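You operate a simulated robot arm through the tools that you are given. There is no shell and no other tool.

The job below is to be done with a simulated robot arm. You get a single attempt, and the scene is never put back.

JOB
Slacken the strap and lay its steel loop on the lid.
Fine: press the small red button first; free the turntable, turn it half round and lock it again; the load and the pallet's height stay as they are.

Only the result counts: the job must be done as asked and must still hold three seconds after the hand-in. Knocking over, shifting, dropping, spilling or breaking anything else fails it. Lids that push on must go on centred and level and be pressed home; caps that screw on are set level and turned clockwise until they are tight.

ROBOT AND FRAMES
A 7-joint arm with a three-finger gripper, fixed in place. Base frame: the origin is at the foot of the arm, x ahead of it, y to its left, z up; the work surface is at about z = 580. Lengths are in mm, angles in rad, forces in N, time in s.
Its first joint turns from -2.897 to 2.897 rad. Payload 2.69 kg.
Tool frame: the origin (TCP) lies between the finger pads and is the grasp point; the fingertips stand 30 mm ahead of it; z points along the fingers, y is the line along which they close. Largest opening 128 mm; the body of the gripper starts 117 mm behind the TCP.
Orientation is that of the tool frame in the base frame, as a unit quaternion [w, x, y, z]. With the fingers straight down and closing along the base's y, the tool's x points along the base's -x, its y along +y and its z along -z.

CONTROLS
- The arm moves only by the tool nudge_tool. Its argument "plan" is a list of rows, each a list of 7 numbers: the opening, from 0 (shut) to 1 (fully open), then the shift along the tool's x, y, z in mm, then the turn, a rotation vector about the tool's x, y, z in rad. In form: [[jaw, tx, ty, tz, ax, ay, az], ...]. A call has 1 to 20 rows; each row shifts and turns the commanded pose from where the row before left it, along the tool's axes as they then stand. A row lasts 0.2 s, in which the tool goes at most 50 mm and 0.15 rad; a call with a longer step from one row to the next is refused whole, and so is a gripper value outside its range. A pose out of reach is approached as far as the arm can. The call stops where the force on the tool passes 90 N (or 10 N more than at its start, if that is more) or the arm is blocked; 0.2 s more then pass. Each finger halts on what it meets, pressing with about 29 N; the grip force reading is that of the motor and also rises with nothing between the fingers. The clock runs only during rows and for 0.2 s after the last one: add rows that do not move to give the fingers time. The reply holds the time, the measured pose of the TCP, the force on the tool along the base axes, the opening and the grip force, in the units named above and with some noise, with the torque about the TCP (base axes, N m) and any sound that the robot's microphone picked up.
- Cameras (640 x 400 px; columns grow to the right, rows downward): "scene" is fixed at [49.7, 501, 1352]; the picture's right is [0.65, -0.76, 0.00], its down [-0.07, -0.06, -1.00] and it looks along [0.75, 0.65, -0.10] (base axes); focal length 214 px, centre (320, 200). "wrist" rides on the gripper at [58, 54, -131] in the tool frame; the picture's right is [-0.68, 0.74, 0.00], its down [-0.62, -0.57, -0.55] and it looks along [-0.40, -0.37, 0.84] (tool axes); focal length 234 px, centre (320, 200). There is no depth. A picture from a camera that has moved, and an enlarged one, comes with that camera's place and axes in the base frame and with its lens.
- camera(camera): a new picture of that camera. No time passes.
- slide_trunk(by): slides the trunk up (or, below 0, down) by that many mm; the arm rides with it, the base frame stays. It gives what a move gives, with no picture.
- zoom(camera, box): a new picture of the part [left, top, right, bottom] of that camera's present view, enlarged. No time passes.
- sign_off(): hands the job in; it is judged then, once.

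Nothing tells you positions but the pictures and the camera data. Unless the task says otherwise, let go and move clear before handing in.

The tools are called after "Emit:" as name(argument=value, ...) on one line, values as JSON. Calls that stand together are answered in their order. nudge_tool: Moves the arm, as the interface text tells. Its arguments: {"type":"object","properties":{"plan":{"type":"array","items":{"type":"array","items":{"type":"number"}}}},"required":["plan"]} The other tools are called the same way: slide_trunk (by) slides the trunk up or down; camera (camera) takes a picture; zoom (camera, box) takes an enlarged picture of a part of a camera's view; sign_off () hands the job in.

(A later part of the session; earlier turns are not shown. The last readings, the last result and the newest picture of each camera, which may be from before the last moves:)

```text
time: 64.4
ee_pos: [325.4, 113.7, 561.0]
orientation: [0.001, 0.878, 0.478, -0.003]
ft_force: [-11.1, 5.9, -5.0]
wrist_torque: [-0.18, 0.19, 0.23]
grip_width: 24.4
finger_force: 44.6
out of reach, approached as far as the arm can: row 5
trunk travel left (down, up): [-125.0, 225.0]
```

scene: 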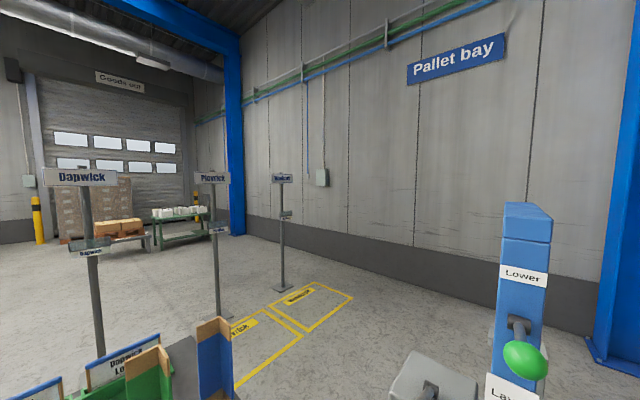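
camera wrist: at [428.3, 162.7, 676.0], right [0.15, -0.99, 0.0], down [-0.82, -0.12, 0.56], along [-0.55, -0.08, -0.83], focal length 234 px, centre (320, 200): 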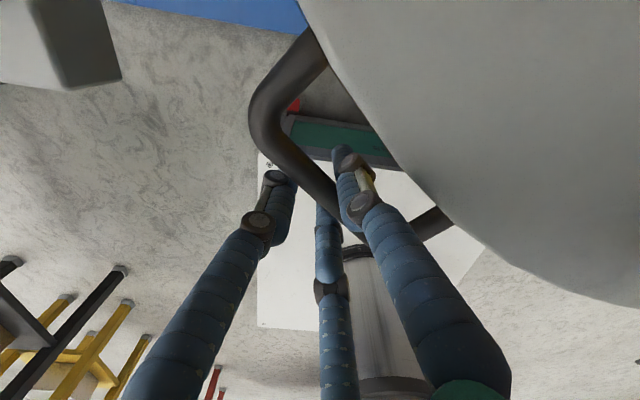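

A row was flagged as near the reach limit, though the tool followed. I'll try a few more small steps and watch.

Emit:
nudge_tool(plan=[[0.05, -4.4, 0.02, 0, 0, 0, -0.01], [0.05, -6.6, 0.05, 0, 0, 0, -0.015], [0.05, -6.6, 0.05, 0, 0, 0, -0.015], [0.05, -4.4, 0.02, 0, 0, 0, -0.01], [0.05, 0, 0, 0, 0, 0, 0]])

```text
time: 65.6
ee_pos: [314.1, 96.1, 562.4]
orientation: [0.001, 0.866, 0.5, -0.003]
ft_force: [-29.0, 40.0, -14.4]
wrist_torque: [0.27, 0.09, -0.11]
grip_width: 24.3
finger_force: 45.4
trunk travel left (down, up): [-125.0, 225.0]
```

The lateral force shows that the tool is about 1.7 mm too far inward. I'll correct that and continue with radius 444.

Emit:
nudge_tool(plan=[[0.05, 0, -1.7, 0.3, 0, 0, 0], [0.05, -4.4, 0.02, 0, 0, 0, -0.01], [0.05, -6.7, 0.05, 0, 0, 0, -0.015], [0.05, -6.7, 0.05, 0, 0, 0, -0.015], [0.05, -6.7, 0.05, 0, 0, 0, -0.015], [0.05, -4.4, 0.02, 0, 0, 0, -0.01], [0.05, 0, 0, 0, 0, 0, 0]])

Emit:
camera(camera="wrist")

```text
time: 66.2
ee_pos: [314.0, 96.0, 561.7]
orientation: [0.001, 0.863, 0.505, -0.001]
ft_force: [-13.7, 48.8, -14.5]
wrist_torque: [0.29, 0.1, -1.19]
grip_width: 24.3
finger_force: 45.5
trunk travel left (down, up): [-125.0, 225.0]
stopped in row 3: the force on the tool passed its limit at 121 N (the readings are from after the stop); the commanded pose is now the measured one
```

```text
taken
camera wrist: at [389.0, 121.0, 692.6], right [0.31, -0.95, 0.0], down [-0.79, -0.26, 0.55], along [-0.52, -0.17, -0.84], focal length 234 px, centre (320, 200)
```

wrist: 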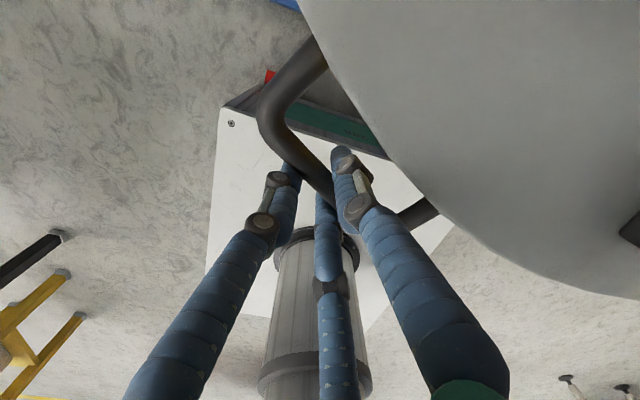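

The table has met a hard resistance at about 15° of turn. I'll let go, rise and look for what is blocking it.

Emit:
nudge_tool(plan=[[0.27, 0, 0, 0, 0, 0, 0], [0.27, 0, 0, 0, 0, 0, 0], [0.27, 0, 0, 0, 0, 0, 0]])

Emit:
nudge_tool(plan=[[0.27, 0, 0, -25, 0, 0, 0], [0.27, 0, 0, -40, 0, 0, 0], [0.27, 0, 0, -45, 0, 0, 0], [0.27, 0, 0, -45, 0, 0, 0], [0.27, 0, 0, -45, 0, 0, 0], [0.27, 0, 0, -45, 0, 0, 0], [0.27, 0, 0, -45, 0, 0, 0]])

Emit:
camera(camera="wrist")

```text
time: 67.0
ee_pos: [315.0, 95.2, 562.6]
orientation: [0.001, 0.863, 0.505, -0.001]
ft_force: [-0.3, 0.1, 0.4]
wrist_torque: [0.02, -0.01, 0.0]
grip_width: 34.5
finger_force: 0.1
trunk travel left (down, up): [-125.0, 225.0]
```

```text
time: 68.6
ee_pos: [313.0, 95.3, 852.7]
orientation: [0.001, 0.863, 0.505, -0.002]
ft_force: [-0.9, 0.1, -0.3]
wrist_torque: [0.02, -0.1, 0.0]
grip_width: 34.7
finger_force: 0.1
trunk travel left (down, up): [-125.0, 225.0]
```

```text
taken
camera wrist: at [387.8, 120.5, 983.1], right [0.31, -0.95, 0.0], down [-0.79, -0.26, 0.55], along [-0.52, -0.17, -0.83], focal length 234 px, centre (320, 200)
```

wrist: 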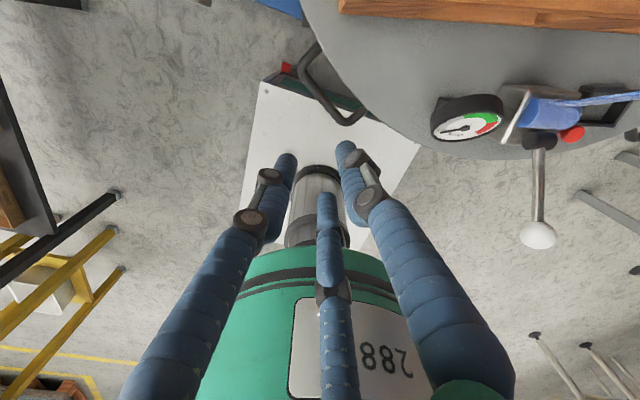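

I'll rise and turn to look over the whole turntable from above the robot side.

Emit:
nudge_tool(plan=[[0.27, 0, 0, -20, 0, 0, -0.141], [0.27, 0, 0, -20, 0, 0, -0.141], [0.27, 0, 0, -20, 0, 0, -0.141], [0.27, 0, 0, -20, 0, 0, -0.141], [0.27, 0, 0, -20, 0, 0, -0.141], [0.27, 0, 0, -20, 0, 0, -0.141], [0.27, 0, 0, -20, 0, 0, -0.141], [0.27, 0, 0, -20, 0, 0, -0.141], [0.27, 0, 0, -20, 0, 0, -0.141], [0.27, 0, 0, -20, 0, 0, -0.141], [0.27, 0, 0, -20, 0, 0, -0.141], [0.27, 0, 0, -20, 0, 0, -0.141], [0.27, 0, 0, -20, 0, 0, -0.141], [0.27, 0, 0, -20, 0, 0, -0.141], [0.27, 0, 0, -20, 0, 0, -0.141], [0.27, 0, 0, -20, 0, 0, -0.141], [0.27, 0, 0, -20, 0, 0, -0.141], [0.27, 0, 0, -20, 0, 0, -0.141], [0.27, 0, 0, -20, 0, 0, -0.141], [0.27, 0, 0, -20, 0, 0, -0.141]])

Emit:
camera(camera="wrist")

```text
time: 72.8
ee_pos: [313.1, 98.0, 1246.9]
orientation: [0.0, -0.361, 0.932, -0.001]
ft_force: [-0.1, 0.5, -0.1]
wrist_torque: [-0.03, 0.0, 0.0]
grip_width: 34.8
finger_force: 0.0
out of reach, approached as far as the arm can: row 1
trunk travel left (down, up): [-125.0, 225.0]
```

```text
taken
camera wrist: at [234.1, 98.9, 1377.6], right [0.0, 1.0, 0.0], down [0.84, 0.0, 0.55], along [0.55, 0.0, -0.84], focal length 234 px, centre (320, 200)
```

wrist: 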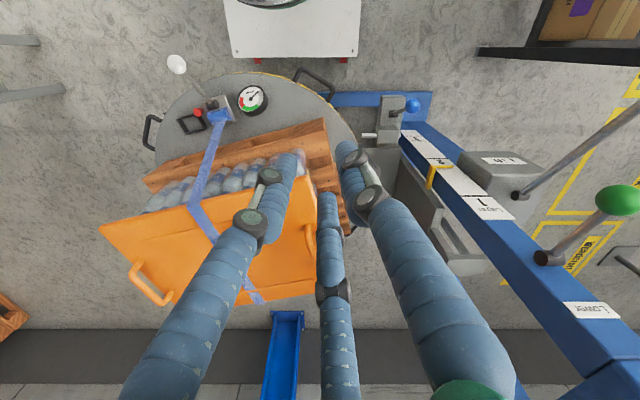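

The table, load and strap look in order and nothing obvious blocks the rim. I'll zoom to measure the table's present angle and check around the lock pin.

Emit:
zoom(camera="wrist", box=[130, 40, 440, 220])

Emit:
zoom(camera="wrist", box=[280, 50, 440, 150])

```text
2.06 times, centred on (285, 130) of wrist
camera zoom: at [234.1, 98.9, 1377.6], right [0.0, 1.0, 0.0], down [0.84, 0.0, 0.55], along [0.55, 0.0, -0.84], focal length 483 px, centre (392, 344)
```

zoom: 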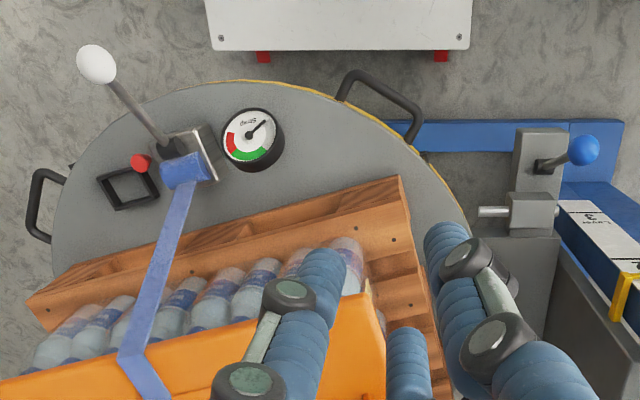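

```text
4.00 times, centred on (360, 100) of wrist
camera zoom: at [234.1, 98.9, 1377.6], right [0.0, 1.0, 0.0], down [0.84, 0.0, 0.55], along [0.55, 0.0, -0.84], focal length 937 px, centre (160, 600)
```

zoom: 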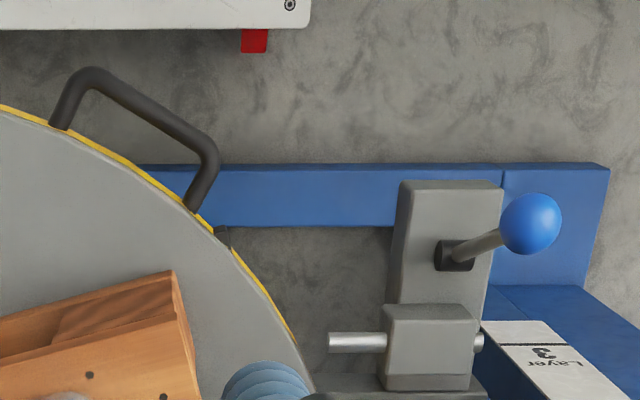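

The table has turned about 15°, and the trouble looks like an arm limit at that yaw rather than a blocked table. I'll use the opposite yaw, with two fingers inside the U, for this part of the arc, so first I'll hover over the handle at its new place.

Emit:
nudge_tool(plan=[[0.25, 0, 0, 0, 0, 0, -0.15], [0.25, 0, 0, 0, 0, 0, -0.15], [0.25, 3.8, -1.5, 30, 0, 0, -0.009], [0.25, 0, 0, 45, 0, 0, 0], [0.25, 0, 0, 45, 0, 0, 0], [0.25, 0, 0, 45, 0, 0, 0], [0.25, 0, 0, 45, 0, 0, 0], [0.25, 0, 0, 45, 0, 0, 0], [0.25, 0, 0, 45, 0, 0, 0], [0.25, 0, 0, 45, 0, 0, 0], [0.25, 0, 0, 45, 0, 0, 0], [0.25, 0, 0, 45, 0, 0, 0], [0.25, 0, 0, 45, 0, 0, 0], [0.25, 0, 0, 45, 0, 0, 0]])

Emit:
camera(camera="wrist")

Emit:
zoom(camera="wrist", box=[220, 60, 420, 200])

```text
time: 75.8
ee_pos: [312.8, 92.7, 721.2]
orientation: [0.0, -0.499, 0.867, -0.001]
ft_force: [0.4, 0.3, 0.6]
wrist_torque: [0.03, -0.01, -0.03]
grip_width: 31.7
finger_force: 0.1
trunk travel left (down, up): [-125.0, 225.0]
```

```text
taken
camera wrist: at [237.4, 69.6, 852.5], right [-0.3, 0.95, 0.0], down [0.8, 0.25, 0.55], along [0.52, 0.16, -0.84], focal length 234 px, centre (320, 200)
```

wrist: 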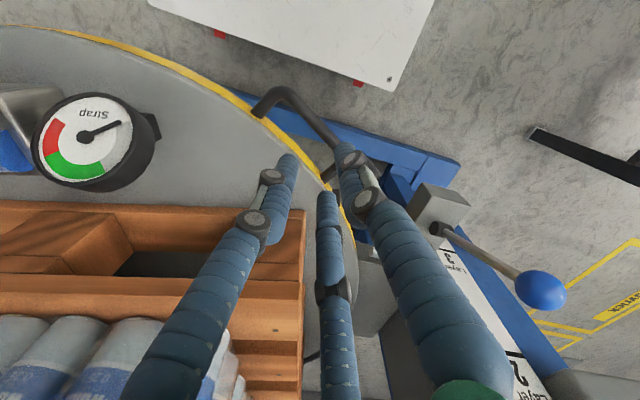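

```text
2.86 times, centred on (320, 130) of wrist
camera zoom: at [237.4, 69.6, 852.5], right [-0.3, 0.95, 0.0], down [0.8, 0.25, 0.55], along [0.52, 0.16, -0.84], focal length 669 px, centre (320, 400)
```

zoom: 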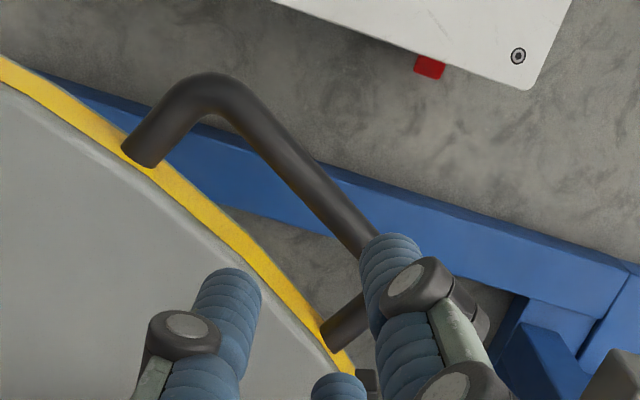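

The bar is at φ≈149.6° and radius ≈441, right below the tool. I'll descend in two stages and grip it at z≈559.

Emit:
nudge_tool(plan=[[0.25, 0, -1, 40, 0, 0, 0], [0.25, 0, 0, 40, 0, 0, 0], [0.25, 0, 0, 40, 0, 0, 0], [0.25, 0, 0, 0, 0, 0, 0]])

Emit:
zoom(camera="wrist", box=[230, 90, 430, 250])

```text
time: 76.8
ee_pos: [315.9, 91.0, 600.3]
orientation: [-0.002, -0.499, 0.866, 0.0]
ft_force: [0.3, -0.8, -0.8]
wrist_torque: [-0.03, 0.08, 0.01]
grip_width: 32.2
finger_force: 0.1
trunk travel left (down, up): [-125.0, 225.0]
```

```text
2.50 times, centred on (330, 170) of wrist
camera zoom: at [239.2, 67.5, 731.9], right [-0.3, 0.95, 0.0], down [0.8, 0.25, 0.55], along [0.52, 0.16, -0.84], focal length 585 px, centre (295, 275)
```

zoom: 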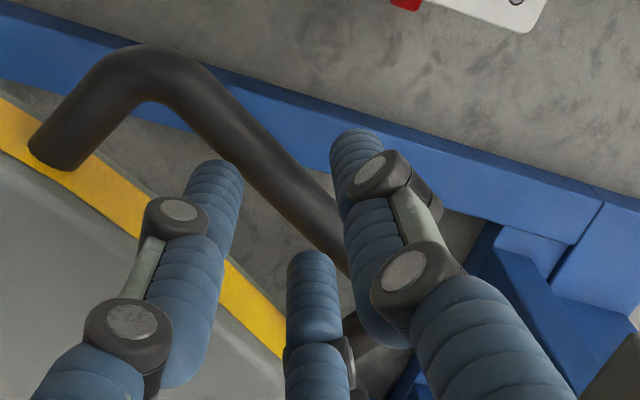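

Emit:
nudge_tool(plan=[[0.25, 0, 0, 14, 0, 0, 0], [0.25, 0, 0, 14, 0, 0, 0], [0.25, 0, 0, 13, 0, 0, 0], [0.25, 0, 0, 0, 0, 0, 0]])

Emit:
zoom(camera="wrist", box=[230, 90, 430, 250])

```text
time: 77.7
ee_pos: [331.8, 96.3, 563.8]
orientation: [0.013, -0.497, 0.868, -0.004]
ft_force: [26.5, -16.5, 8.9]
wrist_torque: [0.13, -0.25, -0.31]
grip_width: 51.9
finger_force: 8.5
trunk travel left (down, up): [-125.0, 225.0]
stopped in row 4: the force on the tool passed its limit at 120 N (the readings are from after the stop); the commanded pose is now the measured one
```

```text
2.50 times, centred on (330, 170) of wrist
camera zoom: at [252.9, 71.7, 692.8], right [-0.29, 0.96, 0.0], down [0.78, 0.24, 0.57], along [0.55, 0.17, -0.82], focal length 585 px, centre (295, 275)
```

zoom: 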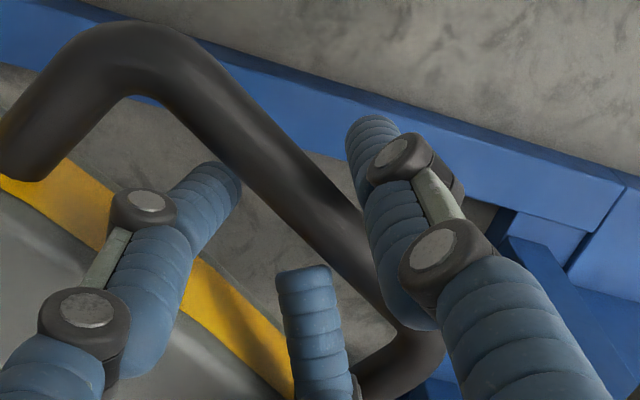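

The tool was pushed about 15 mm sideways and the fingers were forced wider, so something touched. I'll look at the full view before moving on.

Emit:
camera(camera="wrist")

Emit:
nudge_tool(plan=[[0.4, 0, 0, 0, 0, 0, 0]])

```text
taken
camera wrist: at [252.9, 71.7, 692.8], right [-0.29, 0.96, 0.0], down [0.78, 0.24, 0.57], along [0.55, 0.17, -0.82], focal length 234 px, centre (320, 200)
```

wrist: 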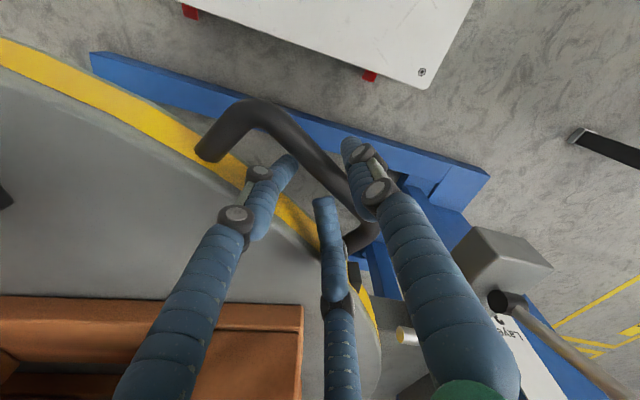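

```text
time: 78.1
ee_pos: [327.0, 95.1, 562.9]
orientation: [0.009, -0.498, 0.867, -0.004]
ft_force: [24.0, -18.3, 0.0]
wrist_torque: [-0.31, 0.06, -0.56]
grip_width: 66.9
finger_force: 5.7
trunk travel left (down, up): [-125.0, 225.0]
```

Emit:
nudge_tool(plan=[[0.4, 0, 0, 0, 0, 0, 0], [0.4, 0, 0, 0, 0, 0, 0], [0.4, 0, 0, 0, 0, 0, 0]])

Emit:
camera(camera="wrist")

```text
time: 78.9
ee_pos: [326.7, 94.3, 563.3]
orientation: [0.009, -0.497, 0.868, -0.003]
ft_force: [25.4, -20.2, 0.4]
wrist_torque: [-0.28, 0.07, -0.64]
grip_width: 67.8
finger_force: 6.0
trunk travel left (down, up): [-125.0, 225.0]
```

```text
taken
camera wrist: at [248.6, 70.7, 692.8], right [-0.29, 0.96, 0.0], down [0.79, 0.24, 0.56], along [0.54, 0.16, -0.83], focal length 234 px, centre (320, 200)
```

wrist: 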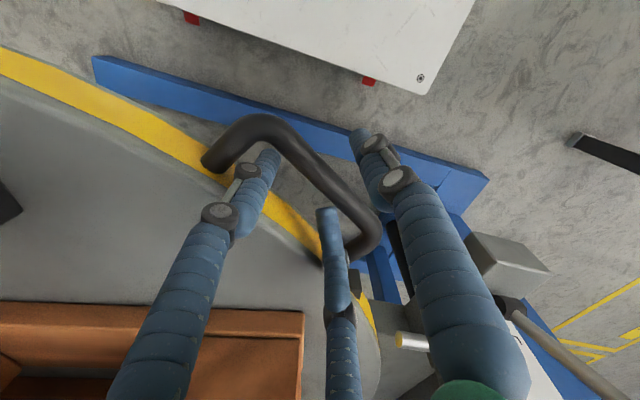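

The inner fingers came down on the bar's inner edge, because the bar lies at radius ≈436 and not ≈441. I'll lift out gently and re-align.

Emit:
nudge_tool(plan=[[0.5, 0, 0, 0, 0, 0, 0], [0.5, 0, 0, -5, 0, 0, 0], [0.5, 0, 0, -10, 0, 0, 0]])

```text
time: 79.7
ee_pos: [323.2, 93.9, 578.4]
orientation: [0.007, -0.498, 0.867, -0.003]
ft_force: [-0.5, 0.9, -0.2]
wrist_torque: [-0.02, -0.01, 0.02]
grip_width: 68.7
finger_force: 0.4
trunk travel left (down, up): [-125.0, 225.0]
```

I'll change plan and use the handle now at φ≈240° on the −y side, about (476,−504), where the arm has more room, and keep to φ 180–275° after that. I'll rise, turn the wrist and go there.

Emit:
nudge_tool(plan=[[0.27, 0, 0, -40, -0.012, 0.009, 0], [0.27, 0, 0, -48, 0, 0, 0], [0.27, 0, 0, -48, 0, 0, 0], [0.27, 0, 0, -48, 0, 0, 0.1432], [0.27, 0, 0, -48, 0, 0, 0.1432], [0.27, 0, 0, -48, 0, 0, 0.1432], [0.27, 0, 0, -48, 0, 0, 0.1432], [0.27, 0, 0, -48, 0, 0, 0.1432], [0.27, 0, 0, -48, 0, 0, 0.1432], [0.27, 0, 0, -48, 0, 0, 0.1432], [0.27, 0, 0, 0, 0, 0, 0.1432], [0.27, 0, 0, 0, 0, 0, 0.1432], [0.27, 0, 0, 0, 0, 0, 0.1432], [0.27, 0, 0, 0, 0, 0, 0.1432]])

Emit:
nudge_tool(plan=[[0.27, -33.45, -33.7, 0, 0, 0, 0], [0.27, -33.45, -33.7, 0, 0, 0, 0], [0.27, -33.45, -33.7, 0, 0, 0, 0], [0.27, -33.45, -33.7, 0, 0, 0, 0], [0.27, -33.45, -33.7, 0, 0, 0, 0], [0.27, -33.45, -33.7, 0, 0, 0, 0], [0.27, -33.45, -33.7, 0, 0, 0, 0], [0.27, -33.45, -33.7, 0, 0, 0, 0], [0.27, -33.45, -33.7, 0, 0, 0, 0], [0.27, -33.45, -33.7, 0, 0, 0, 0], [0.27, -33.45, -33.7, 0, 0, 0, 0], [0.27, -33.45, -33.7, 0, 0, 0, 0], [0.27, -33.45, -33.7, 0, 0, 0, 0]])

Emit:
camera(camera="wrist")

```text
time: 82.7
ee_pos: [323.4, 93.9, 1050.2]
orientation: [0.001, 0.264, 0.964, 0.001]
ft_force: [0.8, -0.2, -0.4]
wrist_torque: [-0.01, 0.03, -0.01]
grip_width: 34.6
finger_force: 0.1
trunk travel left (down, up): [-125.0, 225.0]
```

```text
time: 85.5
ee_pos: [476.1, -505.0, 1050.5]
orientation: [0.001, 0.263, 0.965, 0.0]
ft_force: [0.0, -0.1, -0.1]
wrist_torque: [-0.02, -0.04, -0.01]
grip_width: 34.6
finger_force: 0.1
trunk travel left (down, up): [-125.0, 225.0]
```

```text
taken
camera wrist: at [452.2, -428.8, 1181.4], right [0.96, 0.29, 0.0], down [0.24, -0.8, 0.55], along [0.16, -0.52, -0.84], focal length 234 px, centre (320, 200)
```

wrist: 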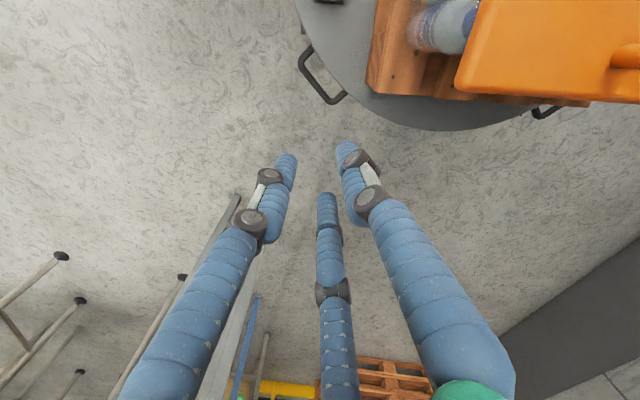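

Emit:
zoom(camera="wrist", box=[270, 30, 370, 120])

```text
4.44 times, centred on (320, 75) of wrist
camera zoom: at [452.2, -428.8, 1181.4], right [0.96, 0.29, 0.0], down [0.24, -0.8, 0.55], along [0.16, -0.52, -0.84], focal length 1041 px, centre (320, 756)
```

zoom: 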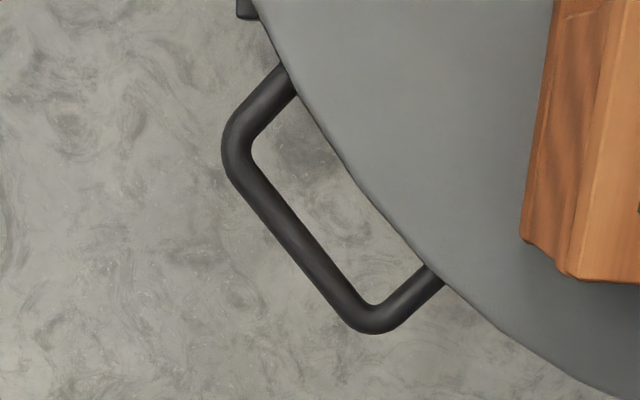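

The handle's middle is near (462,−498) and its angle reads about 236°. I'll move above it, descend to z≈700 and re-measure.

Emit:
nudge_tool(plan=[[0.25, 16.2, -1, 0, 0, 0, 0.044], [0.25, 0, 0, 44, 0, 0, 0], [0.25, 0, 0, 44, 0, 0, 0], [0.25, 0, 0, 44, 0, 0, 0], [0.25, 0, 0, 44, 0, 0, 0], [0.25, 0, 0, 44, 0, 0, 0], [0.25, 0, 0, 44, 0, 0, 0], [0.25, 0, 0, 44, 0, 0, 0], [0.25, 0, 0, 42, 0, 0, 0]])

Emit:
camera(camera="wrist")

Emit:
zoom(camera="wrist", box=[240, 50, 400, 190])

```text
time: 87.5
ee_pos: [463.3, -498.7, 701.0]
orientation: [0.001, 0.284, 0.959, 0.0]
ft_force: [-0.2, 0.1, 0.6]
wrist_torque: [0.01, 0.01, -0.03]
grip_width: 32.0
finger_force: 0.0
trunk travel left (down, up): [-125.0, 225.0]
```

```text
taken
camera wrist: at [442.2, -421.7, 831.9], right [0.97, 0.25, 0.0], down [0.21, -0.81, 0.55], along [0.14, -0.53, -0.84], focal length 234 px, centre (320, 200)
```

wrist: 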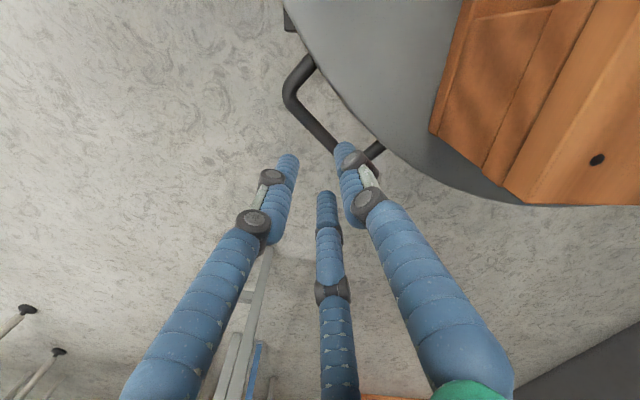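

```text
2.86 times, centred on (320, 120) of wrist
camera zoom: at [442.2, -421.7, 831.9], right [0.97, 0.25, 0.0], down [0.21, -0.81, 0.55], along [0.14, -0.53, -0.84], focal length 669 px, centre (320, 429)
```

zoom: 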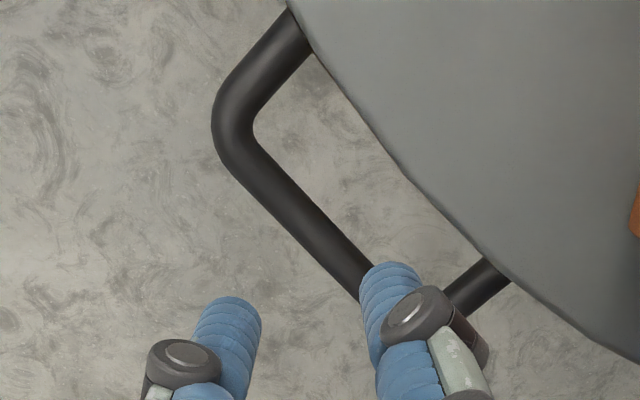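

The bar lies about 4 mm outboard of the tool, so I'll shift out, go down to z≈600 and re-measure.

Emit:
nudge_tool(plan=[[0.25, -3, -4, 34, 0, 0, 0], [0.25, 0, 0, 34, 0, 0, 0], [0.25, 0, 0, 33, 0, 0, 0], [0.25, 0, 0, 0, 0, 0, 0]])

Emit:
zoom(camera="wrist", box=[240, 90, 400, 230])

```text
time: 88.5
ee_pos: [465.3, -503.3, 598.0]
orientation: [0.001, 0.284, 0.959, 0.002]
ft_force: [0.6, 0.1, -0.3]
wrist_torque: [0.04, 0.0, 0.02]
grip_width: 31.9
finger_force: 0.1
trunk travel left (down, up): [-125.0, 225.0]
```

```text
2.86 times, centred on (320, 160) of wrist
camera zoom: at [443.2, -425.6, 729.1], right [0.97, 0.25, 0.0], down [0.21, -0.81, 0.55], along [0.14, -0.53, -0.84], focal length 669 px, centre (320, 314)
```

zoom: 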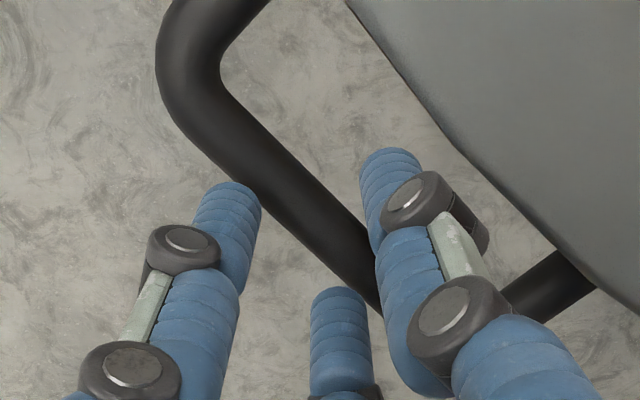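

The bar is centred within about 2 mm. I'll descend around it and close.

Emit:
nudge_tool(plan=[[0.25, 0, -1.5, 14, 0, 0, 0], [0.25, 0, 0, 14, 0, 0, 0], [0.25, 0, 0, 12, 0, 0, 0], [0.25, 0, 0, 0, 0, 0, 0]])

Emit:
zoom(camera="wrist", box=[240, 90, 400, 230])

```text
time: 89.0
ee_pos: [467.8, -514.0, 584.8]
orientation: [0.009, 0.285, 0.959, -0.004]
ft_force: [-12.8, -11.3, 9.5]
wrist_torque: [-0.24, 0.29, 0.32]
grip_width: 44.8
finger_force: 6.4
trunk travel left (down, up): [-125.0, 225.0]
stopped in row 2: the force on the tool passed its limit at 110 N (the readings are from after the stop); the commanded pose is now the measured one
```

```text
2.86 times, centred on (320, 160) of wrist
camera zoom: at [445.9, -435.6, 714.7], right [0.97, 0.25, 0.01], down [0.2, -0.8, 0.56], along [0.15, -0.54, -0.83], focal length 669 px, centre (320, 314)
```

zoom: 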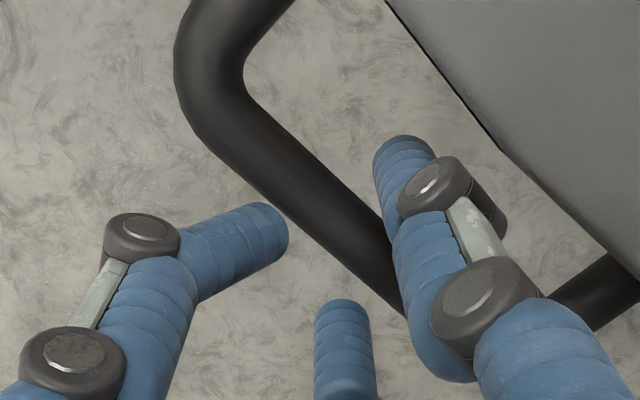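

An outer finger landed on the bar: the three round fingers nest when shut, so the true gap is smaller than the reading. I'll rise, level the tool and open to 42 mm for more clearance.

Emit:
nudge_tool(plan=[[0.33, 0, 0, -10, 0, 0, 0], [0.33, 0, 0, -15, -0.0026, 0.0196, 0], [0.33, 0, 0, 0, 0, 0, 0]])

Emit:
zoom(camera="wrist", box=[240, 90, 400, 230])

```text
time: 89.8
ee_pos: [468.5, -511.6, 608.9]
orientation: [-0.002, 0.285, 0.959, 0.0]
ft_force: [-0.9, 0.2, 0.3]
wrist_torque: [-0.03, -0.01, 0.0]
grip_width: 42.4
finger_force: 0.2
trunk travel left (down, up): [-125.0, 225.0]
```

```text
2.86 times, centred on (320, 160) of wrist
camera zoom: at [447.8, -435.3, 740.4], right [0.97, 0.25, 0.0], down [0.21, -0.81, 0.55], along [0.13, -0.53, -0.84], focal length 669 px, centre (320, 314)
```

zoom: 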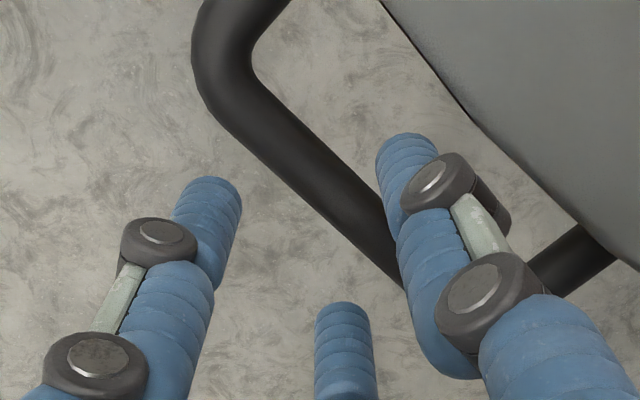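

Emit:
nudge_tool(plan=[[0.33, 0, 1.5, 14, 0, 0, 0], [0.33, 0, 0, 10, 0, 0, 0], [0.33, 0, 0, 8, 0, 0, 0], [0.33, 0, 0, 0, 0, 0, 0]])

Emit:
zoom(camera="wrist", box=[240, 90, 400, 230])

```text
time: 90.8
ee_pos: [467.7, -510.0, 577.5]
orientation: [0.0, 0.285, 0.959, 0.001]
ft_force: [1.0, 0.3, 0.2]
wrist_torque: [-0.01, 0.03, 0.01]
grip_width: 42.3
finger_force: 0.1
trunk travel left (down, up): [-125.0, 225.0]
```

```text
2.86 times, centred on (320, 160) of wrist
camera zoom: at [448.8, -434.3, 708.4], right [0.97, 0.25, 0.0], down [0.21, -0.81, 0.55], along [0.13, -0.53, -0.84], focal length 669 px, centre (320, 314)
```

zoom: 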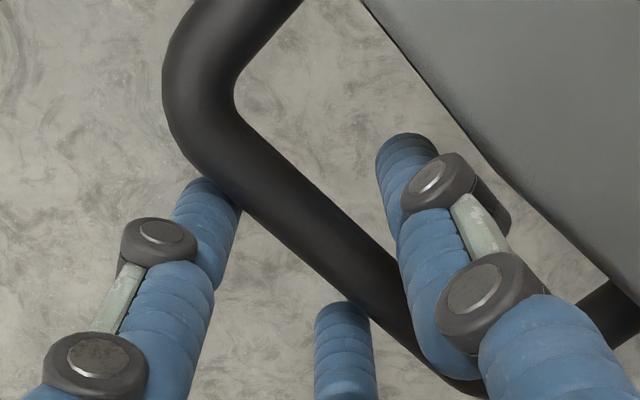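

The fingers straddle the bar with no contact. I'll continue down to z≈557 and close.

Emit:
nudge_tool(plan=[[0.33, 0, 0, 7, 0, 0, 0], [0.33, 0, 0, 7, 0, 0, 0], [0.33, 0, 0, 6, 0, 0, 0], [0.33, 0, 0, 0, 0, 0, 0]])

Emit:
nudge_tool(plan=[[0.1, 0, 0, 0, 0, 0, 0], [0.1, 0, 0, 0, 0, 0, 0], [0.1, 0, 0, 0, 0, 0, 0]])

Emit:
zoom(camera="wrist", box=[240, 90, 400, 230])

```text
time: 91.8
ee_pos: [468.9, -511.2, 556.5]
orientation: [-0.002, 0.285, 0.958, 0.0]
ft_force: [0.3, -0.3, -0.5]
wrist_torque: [-0.06, 0.03, -0.01]
grip_width: 42.5
finger_force: 0.2
trunk travel left (down, up): [-125.0, 225.0]
```

```text
time: 92.6
ee_pos: [467.5, -512.7, 556.9]
orientation: [-0.002, 0.286, 0.958, 0.001]
ft_force: [-27.1, -24.8, -3.6]
wrist_torque: [0.06, 0.03, 0.76]
grip_width: 31.3
finger_force: 13.6
trunk travel left (down, up): [-125.0, 225.0]
```

```text
2.86 times, centred on (320, 160) of wrist
camera zoom: at [448.1, -435.2, 688.1], right [0.97, 0.25, 0.0], down [0.21, -0.81, 0.55], along [0.13, -0.53, -0.84], focal length 669 px, centre (320, 314)
```

zoom: 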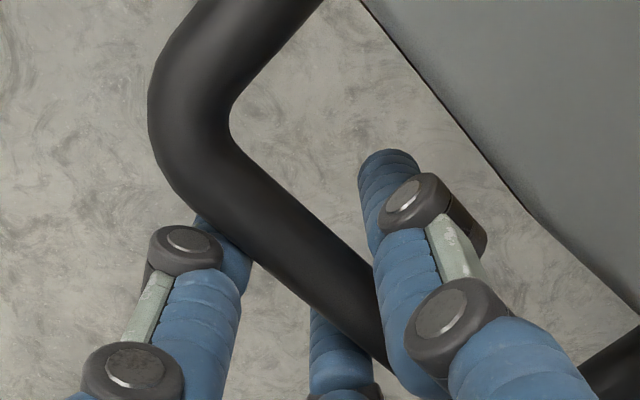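

The outer fingers touched first, so the bar is about 4 mm further out. I'll shift the tool outward until the grip balances.

Emit:
nudge_tool(plan=[[0.1, 0, -2, 0, 0, 0, 0], [0.1, 0, -2, 0, 0, 0, 0], [0.1, 0, 0, 0, 0, 0, 0]])

```text
time: 93.4
ee_pos: [466.4, -512.8, 556.9]
orientation: [-0.002, 0.285, 0.959, 0.001]
ft_force: [6.3, 11.5, -0.3]
wrist_torque: [-0.03, -0.11, 0.64]
grip_width: 25.4
finger_force: 44.9
trunk travel left (down, up): [-125.0, 225.0]
```

The grip is balanced now. I'll resume the counter-clockwise turn with a small test.

Emit:
nudge_tool(plan=[[0.1, -2.2, 0, 0, 0, 0, -0.005], [0.1, -4.4, 0.02, 0, 0, 0, -0.01], [0.1, -6.6, 0.05, 0, 0, 0, -0.015], [0.1, -6.6, 0.05, 0, 0, 0, -0.015], [0.1, -4.4, 0.02, 0, 0, 0, -0.01], [0.1, 0, 0, 0, 0, 0, 0]])

```text
time: 94.8
ee_pos: [487.2, -527.2, 558.0]
orientation: [-0.001, 0.259, 0.966, 0.0]
ft_force: [7.1, 27.3, -3.8]
wrist_torque: [-0.12, -0.06, 0.1]
grip_width: 30.9
finger_force: 13.8
trunk travel left (down, up): [-125.0, 225.0]
```

Emit:
nudge_tool(plan=[[0.1, 0, 2, 0, 0, 0, 0], [0.1, 0, 1, 0, 0, 0, 0], [0.1, 0, 0, 0, 0, 0, 0]])

Emit:
zoom(camera="wrist", box=[200, 40, 440, 250])

```text
time: 95.6
ee_pos: [489.1, -524.0, 558.4]
orientation: [0.0, 0.259, 0.966, 0.0]
ft_force: [9.7, 14.0, -7.7]
wrist_torque: [-0.13, 0.01, -0.01]
grip_width: 25.3
finger_force: 9.3
trunk travel left (down, up): [-125.0, 225.0]
```

```text
1.90 times, centred on (320, 145) of wrist
camera zoom: at [464.9, -449.5, 688.1], right [0.95, 0.3, 0.0], down [0.25, -0.8, 0.55], along [0.16, -0.52, -0.84], focal length 446 px, centre (320, 305)
```

zoom: 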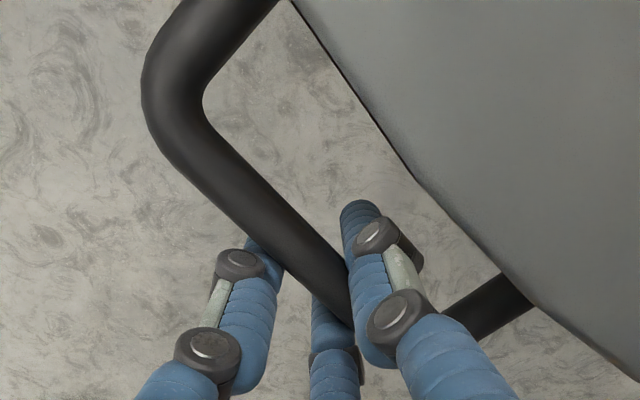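

The bar let the fingers slide along it while the table stayed put, so I'll loosen to a cage and let the inner finger push on the leading leg of the U.

Emit:
nudge_tool(plan=[[0.27, 0, 0, 0, 0, 0, 0], [0.27, -4.4, 0.02, 0, 0, 0, -0.01], [0.27, -4.4, 0.02, 0, 0, 0, -0.01], [0.27, -4.4, 0.02, 0, 0, 0, -0.01], [0.27, -4.4, 0.02, 0, 0, 0, -0.01], [0.27, -4.4, 0.02, 0, 0, 0, -0.01], [0.27, 0, 0, 0, 0, 0, 0]])

Emit:
zoom(camera="wrist", box=[200, 40, 440, 250])

```text
time: 97.2
ee_pos: [507.4, -534.7, 556.8]
orientation: [-0.002, 0.234, 0.972, 0.0]
ft_force: [0.0, 0.0, 0.0]
wrist_torque: [-0.03, -0.01, 0.02]
grip_width: 34.6
finger_force: 0.0
trunk travel left (down, up): [-125.0, 225.0]
```

```text
1.90 times, centred on (320, 145) of wrist
camera zoom: at [480.1, -461.1, 687.9], right [0.94, 0.35, 0.0], down [0.29, -0.79, 0.55], along [0.19, -0.51, -0.84], focal length 446 px, centre (320, 305)
```

zoom: 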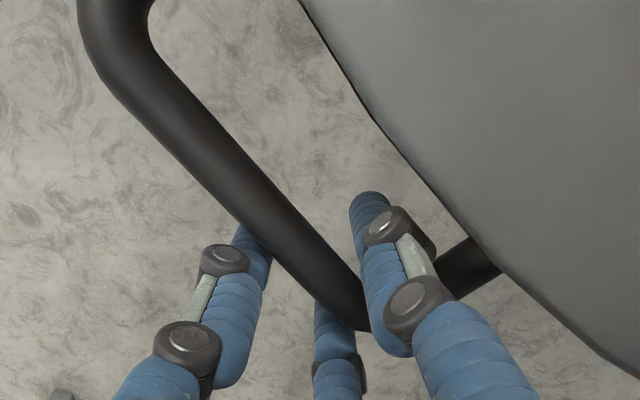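

Emit:
nudge_tool(plan=[[0.27, -5, 0, 0, 0, 0, 0], [0.27, -5, 0, 0, 0, 0, 0], [0.27, -5, 0, 0, 0, 0, 0], [0.27, -5, 0, 0, 0, 0, 0], [0.27, 0, 0, 0, 0, 0, 0]])

Emit:
zoom(camera="wrist", box=[200, 40, 440, 250])

```text
time: 98.4
ee_pos: [517.1, -537.3, 554.9]
orientation: [-0.008, 0.234, 0.972, 0.004]
ft_force: [-72.1, 30.1, 24.5]
wrist_torque: [0.48, -0.74, 1.92]
grip_width: 32.6
finger_force: 0.1
trunk travel left (down, up): [-125.0, 225.0]
```

```text
1.90 times, centred on (320, 145) of wrist
camera zoom: at [490.9, -465.0, 687.1], right [0.94, 0.35, -0.01], down [0.3, -0.79, 0.54], along [0.18, -0.5, -0.84], focal length 446 px, centre (320, 305)
```

zoom: 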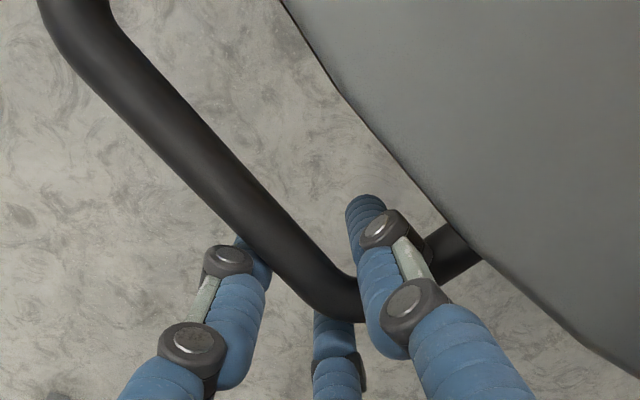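

The table resists firmly at about 15° counter-clockwise, just as it did before, so it seems to have a stop on that side and must turn clockwise. I'll back the finger off to the other leg of the U and try clockwise.

Emit:
nudge_tool(plan=[[0.27, 8, 0, 0, 0, 0, 0], [0.27, 8, 0, 0, 0, 0, 0], [0.27, 4, 0, 0, 0, 0, 0.035], [0.27, 0, 0, 0, 0, 0, 0.035], [0.27, 0, 0, 0, 0, 0, 0]])

Emit:
camera(camera="wrist")

```text
time: 99.6
ee_pos: [508.8, -536.1, 557.1]
orientation: [-0.001, 0.268, 0.963, 0.0]
ft_force: [-0.5, 0.5, -0.6]
wrist_torque: [-0.02, -0.01, 0.02]
grip_width: 34.6
finger_force: 0.1
trunk travel left (down, up): [-125.0, 225.0]
```

```text
taken
camera wrist: at [485.5, -459.9, 688.7], right [0.96, 0.28, 0.0], down [0.23, -0.8, 0.55], along [0.15, -0.53, -0.84], focal length 234 px, centre (320, 200)
```

wrist: 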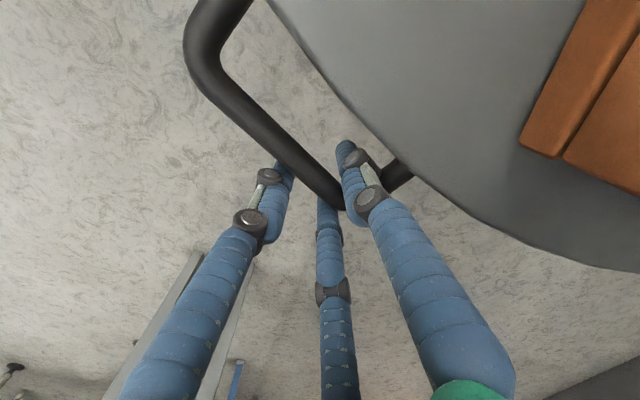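

Emit:
nudge_tool(plan=[[0.27, 10, 0, 0, 0, 0, 0], [0.27, 10, 0, 0, 0, 0, 0], [0.27, 10, 0, 0, 0, 0, 0], [0.27, 10, 0, 0, 0, 0, 0], [0.27, 10, 0, 0, 0, 0, 0], [0.27, 10, 0, 0, 0, 0, 0], [0.27, 0, 0, 0, 0, 0, 0]])

Emit:
camera(camera="wrist")

```text
time: 101.2
ee_pos: [456.1, -504.4, 556.6]
orientation: [-0.002, 0.268, 0.963, 0.0]
ft_force: [0.2, -0.8, 0.1]
wrist_torque: [0.0, -0.03, 0.01]
grip_width: 34.6
finger_force: 0.0
trunk travel left (down, up): [-125.0, 225.0]
```

```text
taken
camera wrist: at [433.2, -428.2, 688.6], right [0.96, 0.28, 0.0], down [0.24, -0.8, 0.55], along [0.15, -0.53, -0.84], focal length 234 px, centre (320, 200)
```

wrist: 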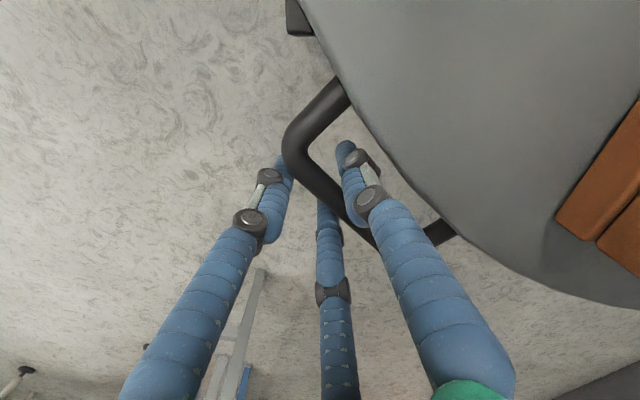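

Emit:
nudge_tool(plan=[[0.27, 6.6, 0.05, 0, 0, 0, 0.015], [0.27, 6.6, 0.05, 0, 0, 0, 0.015], [0.27, 6.6, 0.05, 0, 0, 0, 0.015], [0.27, 6.6, 0.05, 0, 0, 0, 0.015], [0.27, 6.6, 0.05, 0, 0, 0, 0.015], [0.27, 6.6, 0.05, 0, 0, 0, 0.015], [0.27, 6.6, 0.05, 0, 0, 0, 0.015], [0.27, 6.6, 0.05, 0, 0, 0, 0.015], [0.27, 0, 0, 0, 0, 0, 0]])

Emit:
camera(camera="wrist")

```text
time: 103.2
ee_pos: [412.5, -474.0, 557.0]
orientation: [-0.001, 0.325, 0.946, 0.0]
ft_force: [0.4, 0.6, 0.1]
wrist_torque: [-0.05, -0.02, 0.0]
grip_width: 34.7
finger_force: 0.1
trunk travel left (down, up): [-125.0, 225.0]
```

```text
taken
camera wrist: at [399.5, -395.6, 688.4], right [0.99, 0.16, 0.0], down [0.14, -0.83, 0.55], along [0.09, -0.54, -0.84], focal length 234 px, centre (320, 200)
```

wrist: 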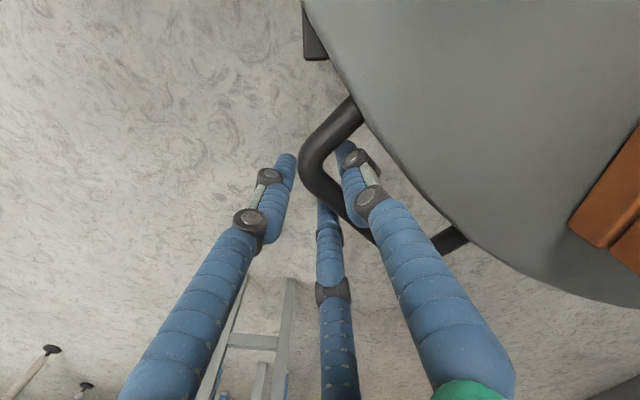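

The table turns freely clockwise. I'll shift 3 mm inward to centre the cage and carry on around.

Emit:
nudge_tool(plan=[[0.27, 4.4, 1, 0, 0, 0, 0.01], [0.27, 6.6, 1, 0, 0, 0, 0.015], [0.27, 8.8, 1, 0, 0, 0, 0.02], [0.27, 8.8, 0.09, 0, 0, 0, 0.02], [0.27, 8.8, 0.09, 0, 0, 0, 0.02], [0.27, 8.8, 0.09, 0, 0, 0, 0.02], [0.27, 8.8, 0.09, 0, 0, 0, 0.02], [0.27, 8.8, 0.09, 0, 0, 0, 0.02], [0.27, 6.6, 0.05, 0, 0, 0, 0.015], [0.27, 4.4, 0.02, 0, 0, 0, 0.01], [0.27, 0, 0, 0, 0, 0, 0]])

Emit:
camera(camera="wrist")

```text
time: 105.6
ee_pos: [359.4, -420.6, 557.4]
orientation: [-0.002, 0.405, 0.914, 0.0]
ft_force: [-2.2, -1.1, -1.2]
wrist_torque: [-0.01, -0.02, 0.06]
grip_width: 35.8
finger_force: 0.5
trunk travel left (down, up): [-125.0, 225.0]
```

```text
taken
camera wrist: at [360.4, -341.6, 689.0], right [1.0, -0.01, 0.0], down [0.0, -0.84, 0.55], along [-0.01, -0.55, -0.84], focal length 234 px, centre (320, 200)
```

wrist: 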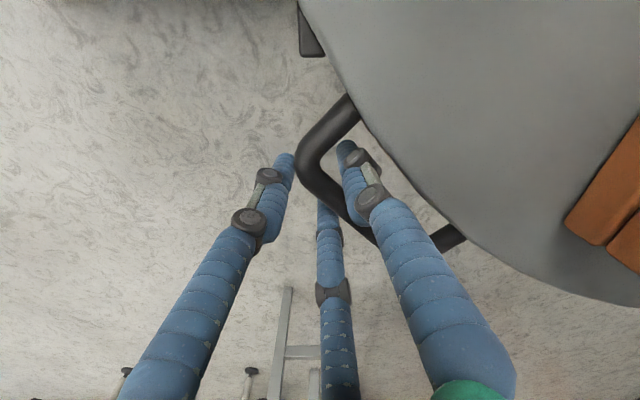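

Emit:
nudge_tool(plan=[[0.27, 4.4, 1, 0, 0, 0, 0.01], [0.27, 6.6, 1, 0, 0, 0, 0.015], [0.27, 8.8, 0.5, 0, 0, 0, 0.02], [0.27, 8.8, 0.09, 0, 0, 0, 0.02], [0.27, 8.8, 0.09, 0, 0, 0, 0.02], [0.27, 8.8, 0.09, 0, 0, 0, 0.02], [0.27, 8.8, 0.09, 0, 0, 0, 0.02], [0.27, 8.8, 0.09, 0, 0, 0, 0.02], [0.27, 8.8, 0.09, 0, 0, 0, 0.02], [0.27, 8.8, 0.09, 0, 0, 0, 0.02], [0.27, 8.8, 0.09, 0, 0, 0, 0.02], [0.27, 6.6, 0.05, 0, 0, 0, 0.015], [0.27, 4.4, 0.02, 0, 0, 0, 0.01], [0.27, 0, 0, 0, 0, 0, 0]])

Emit:
camera(camera="wrist")

```text
time: 108.6
ee_pos: [302.2, -336.3, 557.4]
orientation: [-0.002, 0.507, 0.862, -0.001]
ft_force: [-2.3, -0.6, -0.6]
wrist_torque: [-0.02, -0.01, 0.06]
grip_width: 36.4
finger_force: 1.7
trunk travel left (down, up): [-125.0, 225.0]
```

```text
taken
camera wrist: at [321.6, -259.3, 689.0], right [0.97, -0.24, 0.0], down [-0.2, -0.81, 0.55], along [-0.13, -0.53, -0.84], focal length 234 px, centre (320, 200)
```

wrist: 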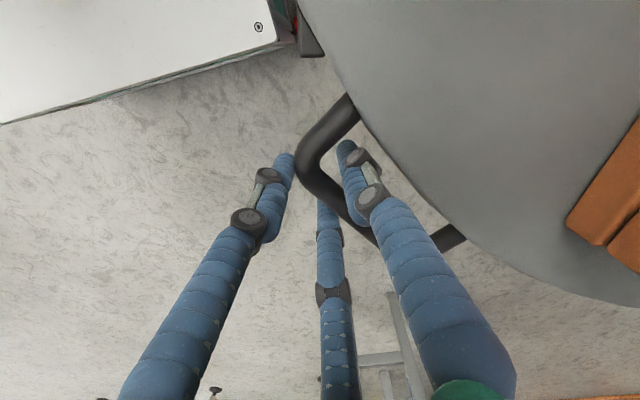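

Emit:
nudge_tool(plan=[[0.27, 4.4, 1, 0, 0, 0, 0.01], [0.27, 6.6, 0.5, 0, 0, 0, 0.015], [0.27, 8.8, 0.09, 0, 0, 0, 0.02], [0.27, 8.8, 0.09, 0, 0, 0, 0.02], [0.27, 8.8, 0.09, 0, 0, 0, 0.02], [0.27, 8.8, 0.09, 0, 0, 0, 0.02], [0.27, 8.8, 0.09, 0, 0, 0, 0.02], [0.27, 8.8, 0.09, 0, 0, 0, 0.02], [0.27, 8.8, 0.09, 0, 0, 0, 0.02], [0.27, 8.8, 0.09, 0, 0, 0, 0.02], [0.27, 8.8, 0.09, 0, 0, 0, 0.02], [0.27, 6.6, 0.05, 0, 0, 0, 0.015], [0.27, 4.4, 0.02, 0, 0, 0, 0.01], [0.27, 0, 0, 0, 0, 0, 0]])

Emit:
camera(camera="wrist")

```text
time: 111.6
ee_pos: [265.8, -242.6, 557.7]
orientation: [-0.001, 0.603, 0.798, -0.001]
ft_force: [0.0, -0.7, -0.3]
wrist_torque: [0.02, 0.0, 0.03]
grip_width: 34.5
finger_force: 0.1
trunk travel left (down, up): [-125.0, 225.0]
```

```text
taken
camera wrist: at [301.9, -172.4, 689.0], right [0.89, -0.45, 0.0], down [-0.38, -0.75, 0.55], along [-0.25, -0.49, -0.84], focal length 234 px, centre (320, 200)
```

wrist: 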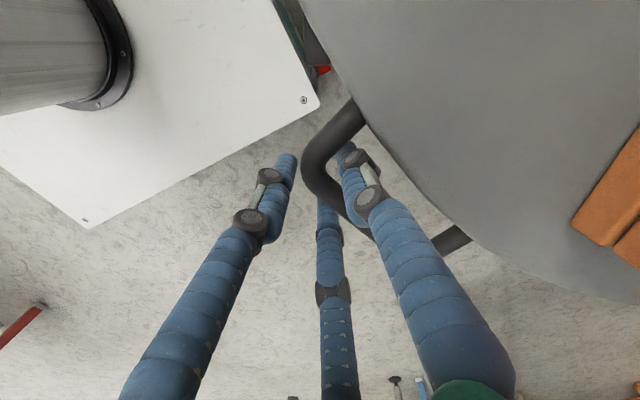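

Turning goes smoothly, with the handle now at about φ 200°. I'll continue clockwise past the front of the robot.

Emit:
nudge_tool(plan=[[0.27, 4.4, 0.02, 0, 0, 0, 0.01], [0.27, 6.6, 0.05, 0, 0, 0, 0.015], [0.27, 8.8, 0.09, 0, 0, 0, 0.02], [0.27, 8.8, 0.09, 0, 0, 0, 0.02], [0.27, 8.8, 0.09, 0, 0, 0, 0.02], [0.27, 8.8, 0.09, 0, 0, 0, 0.02], [0.27, 8.8, 0.09, 0, 0, 0, 0.02], [0.27, 8.8, 0.09, 0, 0, 0, 0.02], [0.27, 8.8, 0.09, 0, 0, 0, 0.02], [0.27, 8.8, 0.09, 0, 0, 0, 0.02], [0.27, 8.8, 0.09, 0, 0, 0, 0.02], [0.27, 6.6, 0.05, 0, 0, 0, 0.015], [0.27, 4.4, 0.02, 0, 0, 0, 0.01], [0.27, 0, 0, 0, 0, 0, 0]])

Emit:
camera(camera="wrist")

```text
time: 114.6
ee_pos: [249.8, -142.7, 557.8]
orientation: [-0.001, 0.692, 0.722, -0.001]
ft_force: [-0.8, -1.1, 0.4]
wrist_torque: [0.02, 0.01, 0.03]
grip_width: 34.6
finger_force: 0.1
trunk travel left (down, up): [-125.0, 225.0]
```

```text
taken
camera wrist: at [300.8, -82.0, 689.3], right [0.77, -0.64, 0.0], down [-0.54, -0.64, 0.55], along [-0.36, -0.42, -0.84], focal length 234 px, centre (320, 200)
```

wrist: 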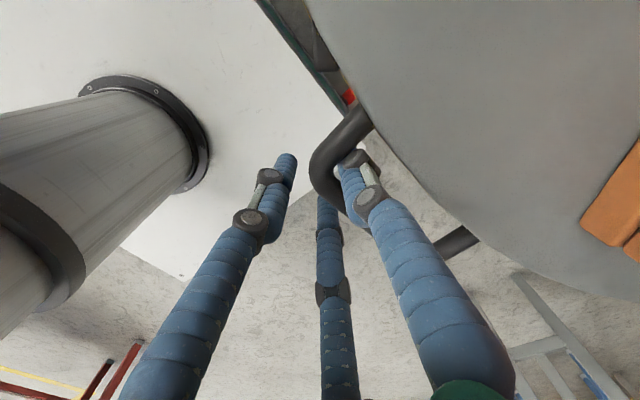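

Emit:
nudge_tool(plan=[[0.27, 4.4, 1.5, 0, 0, 0, 0.01], [0.27, 6.6, 1.5, 0, 0, 0, 0.015], [0.27, 8.8, 0.6, 0, 0, 0, 0.02], [0.27, 8.8, 0.09, 0, 0, 0, 0.02], [0.27, 8.8, 0.09, 0, 0, 0, 0.02], [0.27, 8.8, 0.09, 0, 0, 0, 0.02], [0.27, 8.8, 0.09, 0, 0, 0, 0.02], [0.27, 8.8, 0.09, 0, 0, 0, 0.02], [0.27, 6.6, 0.05, 0, 0, 0, 0.015], [0.27, 4.4, 0.02, 0, 0, 0, 0.01], [0.27, 0, 0, 0, 0, 0, 0]])

Emit:
camera(camera="wrist")

```text
time: 117.0
ee_pos: [257.1, -67.2, 558.4]
orientation: [-0.002, 0.75, 0.662, 0.0]
ft_force: [0.3, -0.3, -0.6]
wrist_torque: [0.0, -0.02, 0.02]
grip_width: 34.5
finger_force: 0.0
trunk travel left (down, up): [-125.0, 225.0]
```

```text
taken
camera wrist: at [317.1, -17.1, 689.6], right [0.65, -0.76, 0.0], down [-0.64, -0.54, 0.55], along [-0.42, -0.35, -0.84], focal length 234 px, centre (320, 200)
```

wrist: 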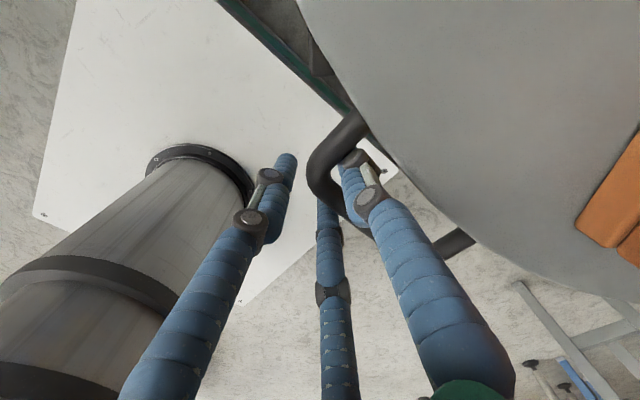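

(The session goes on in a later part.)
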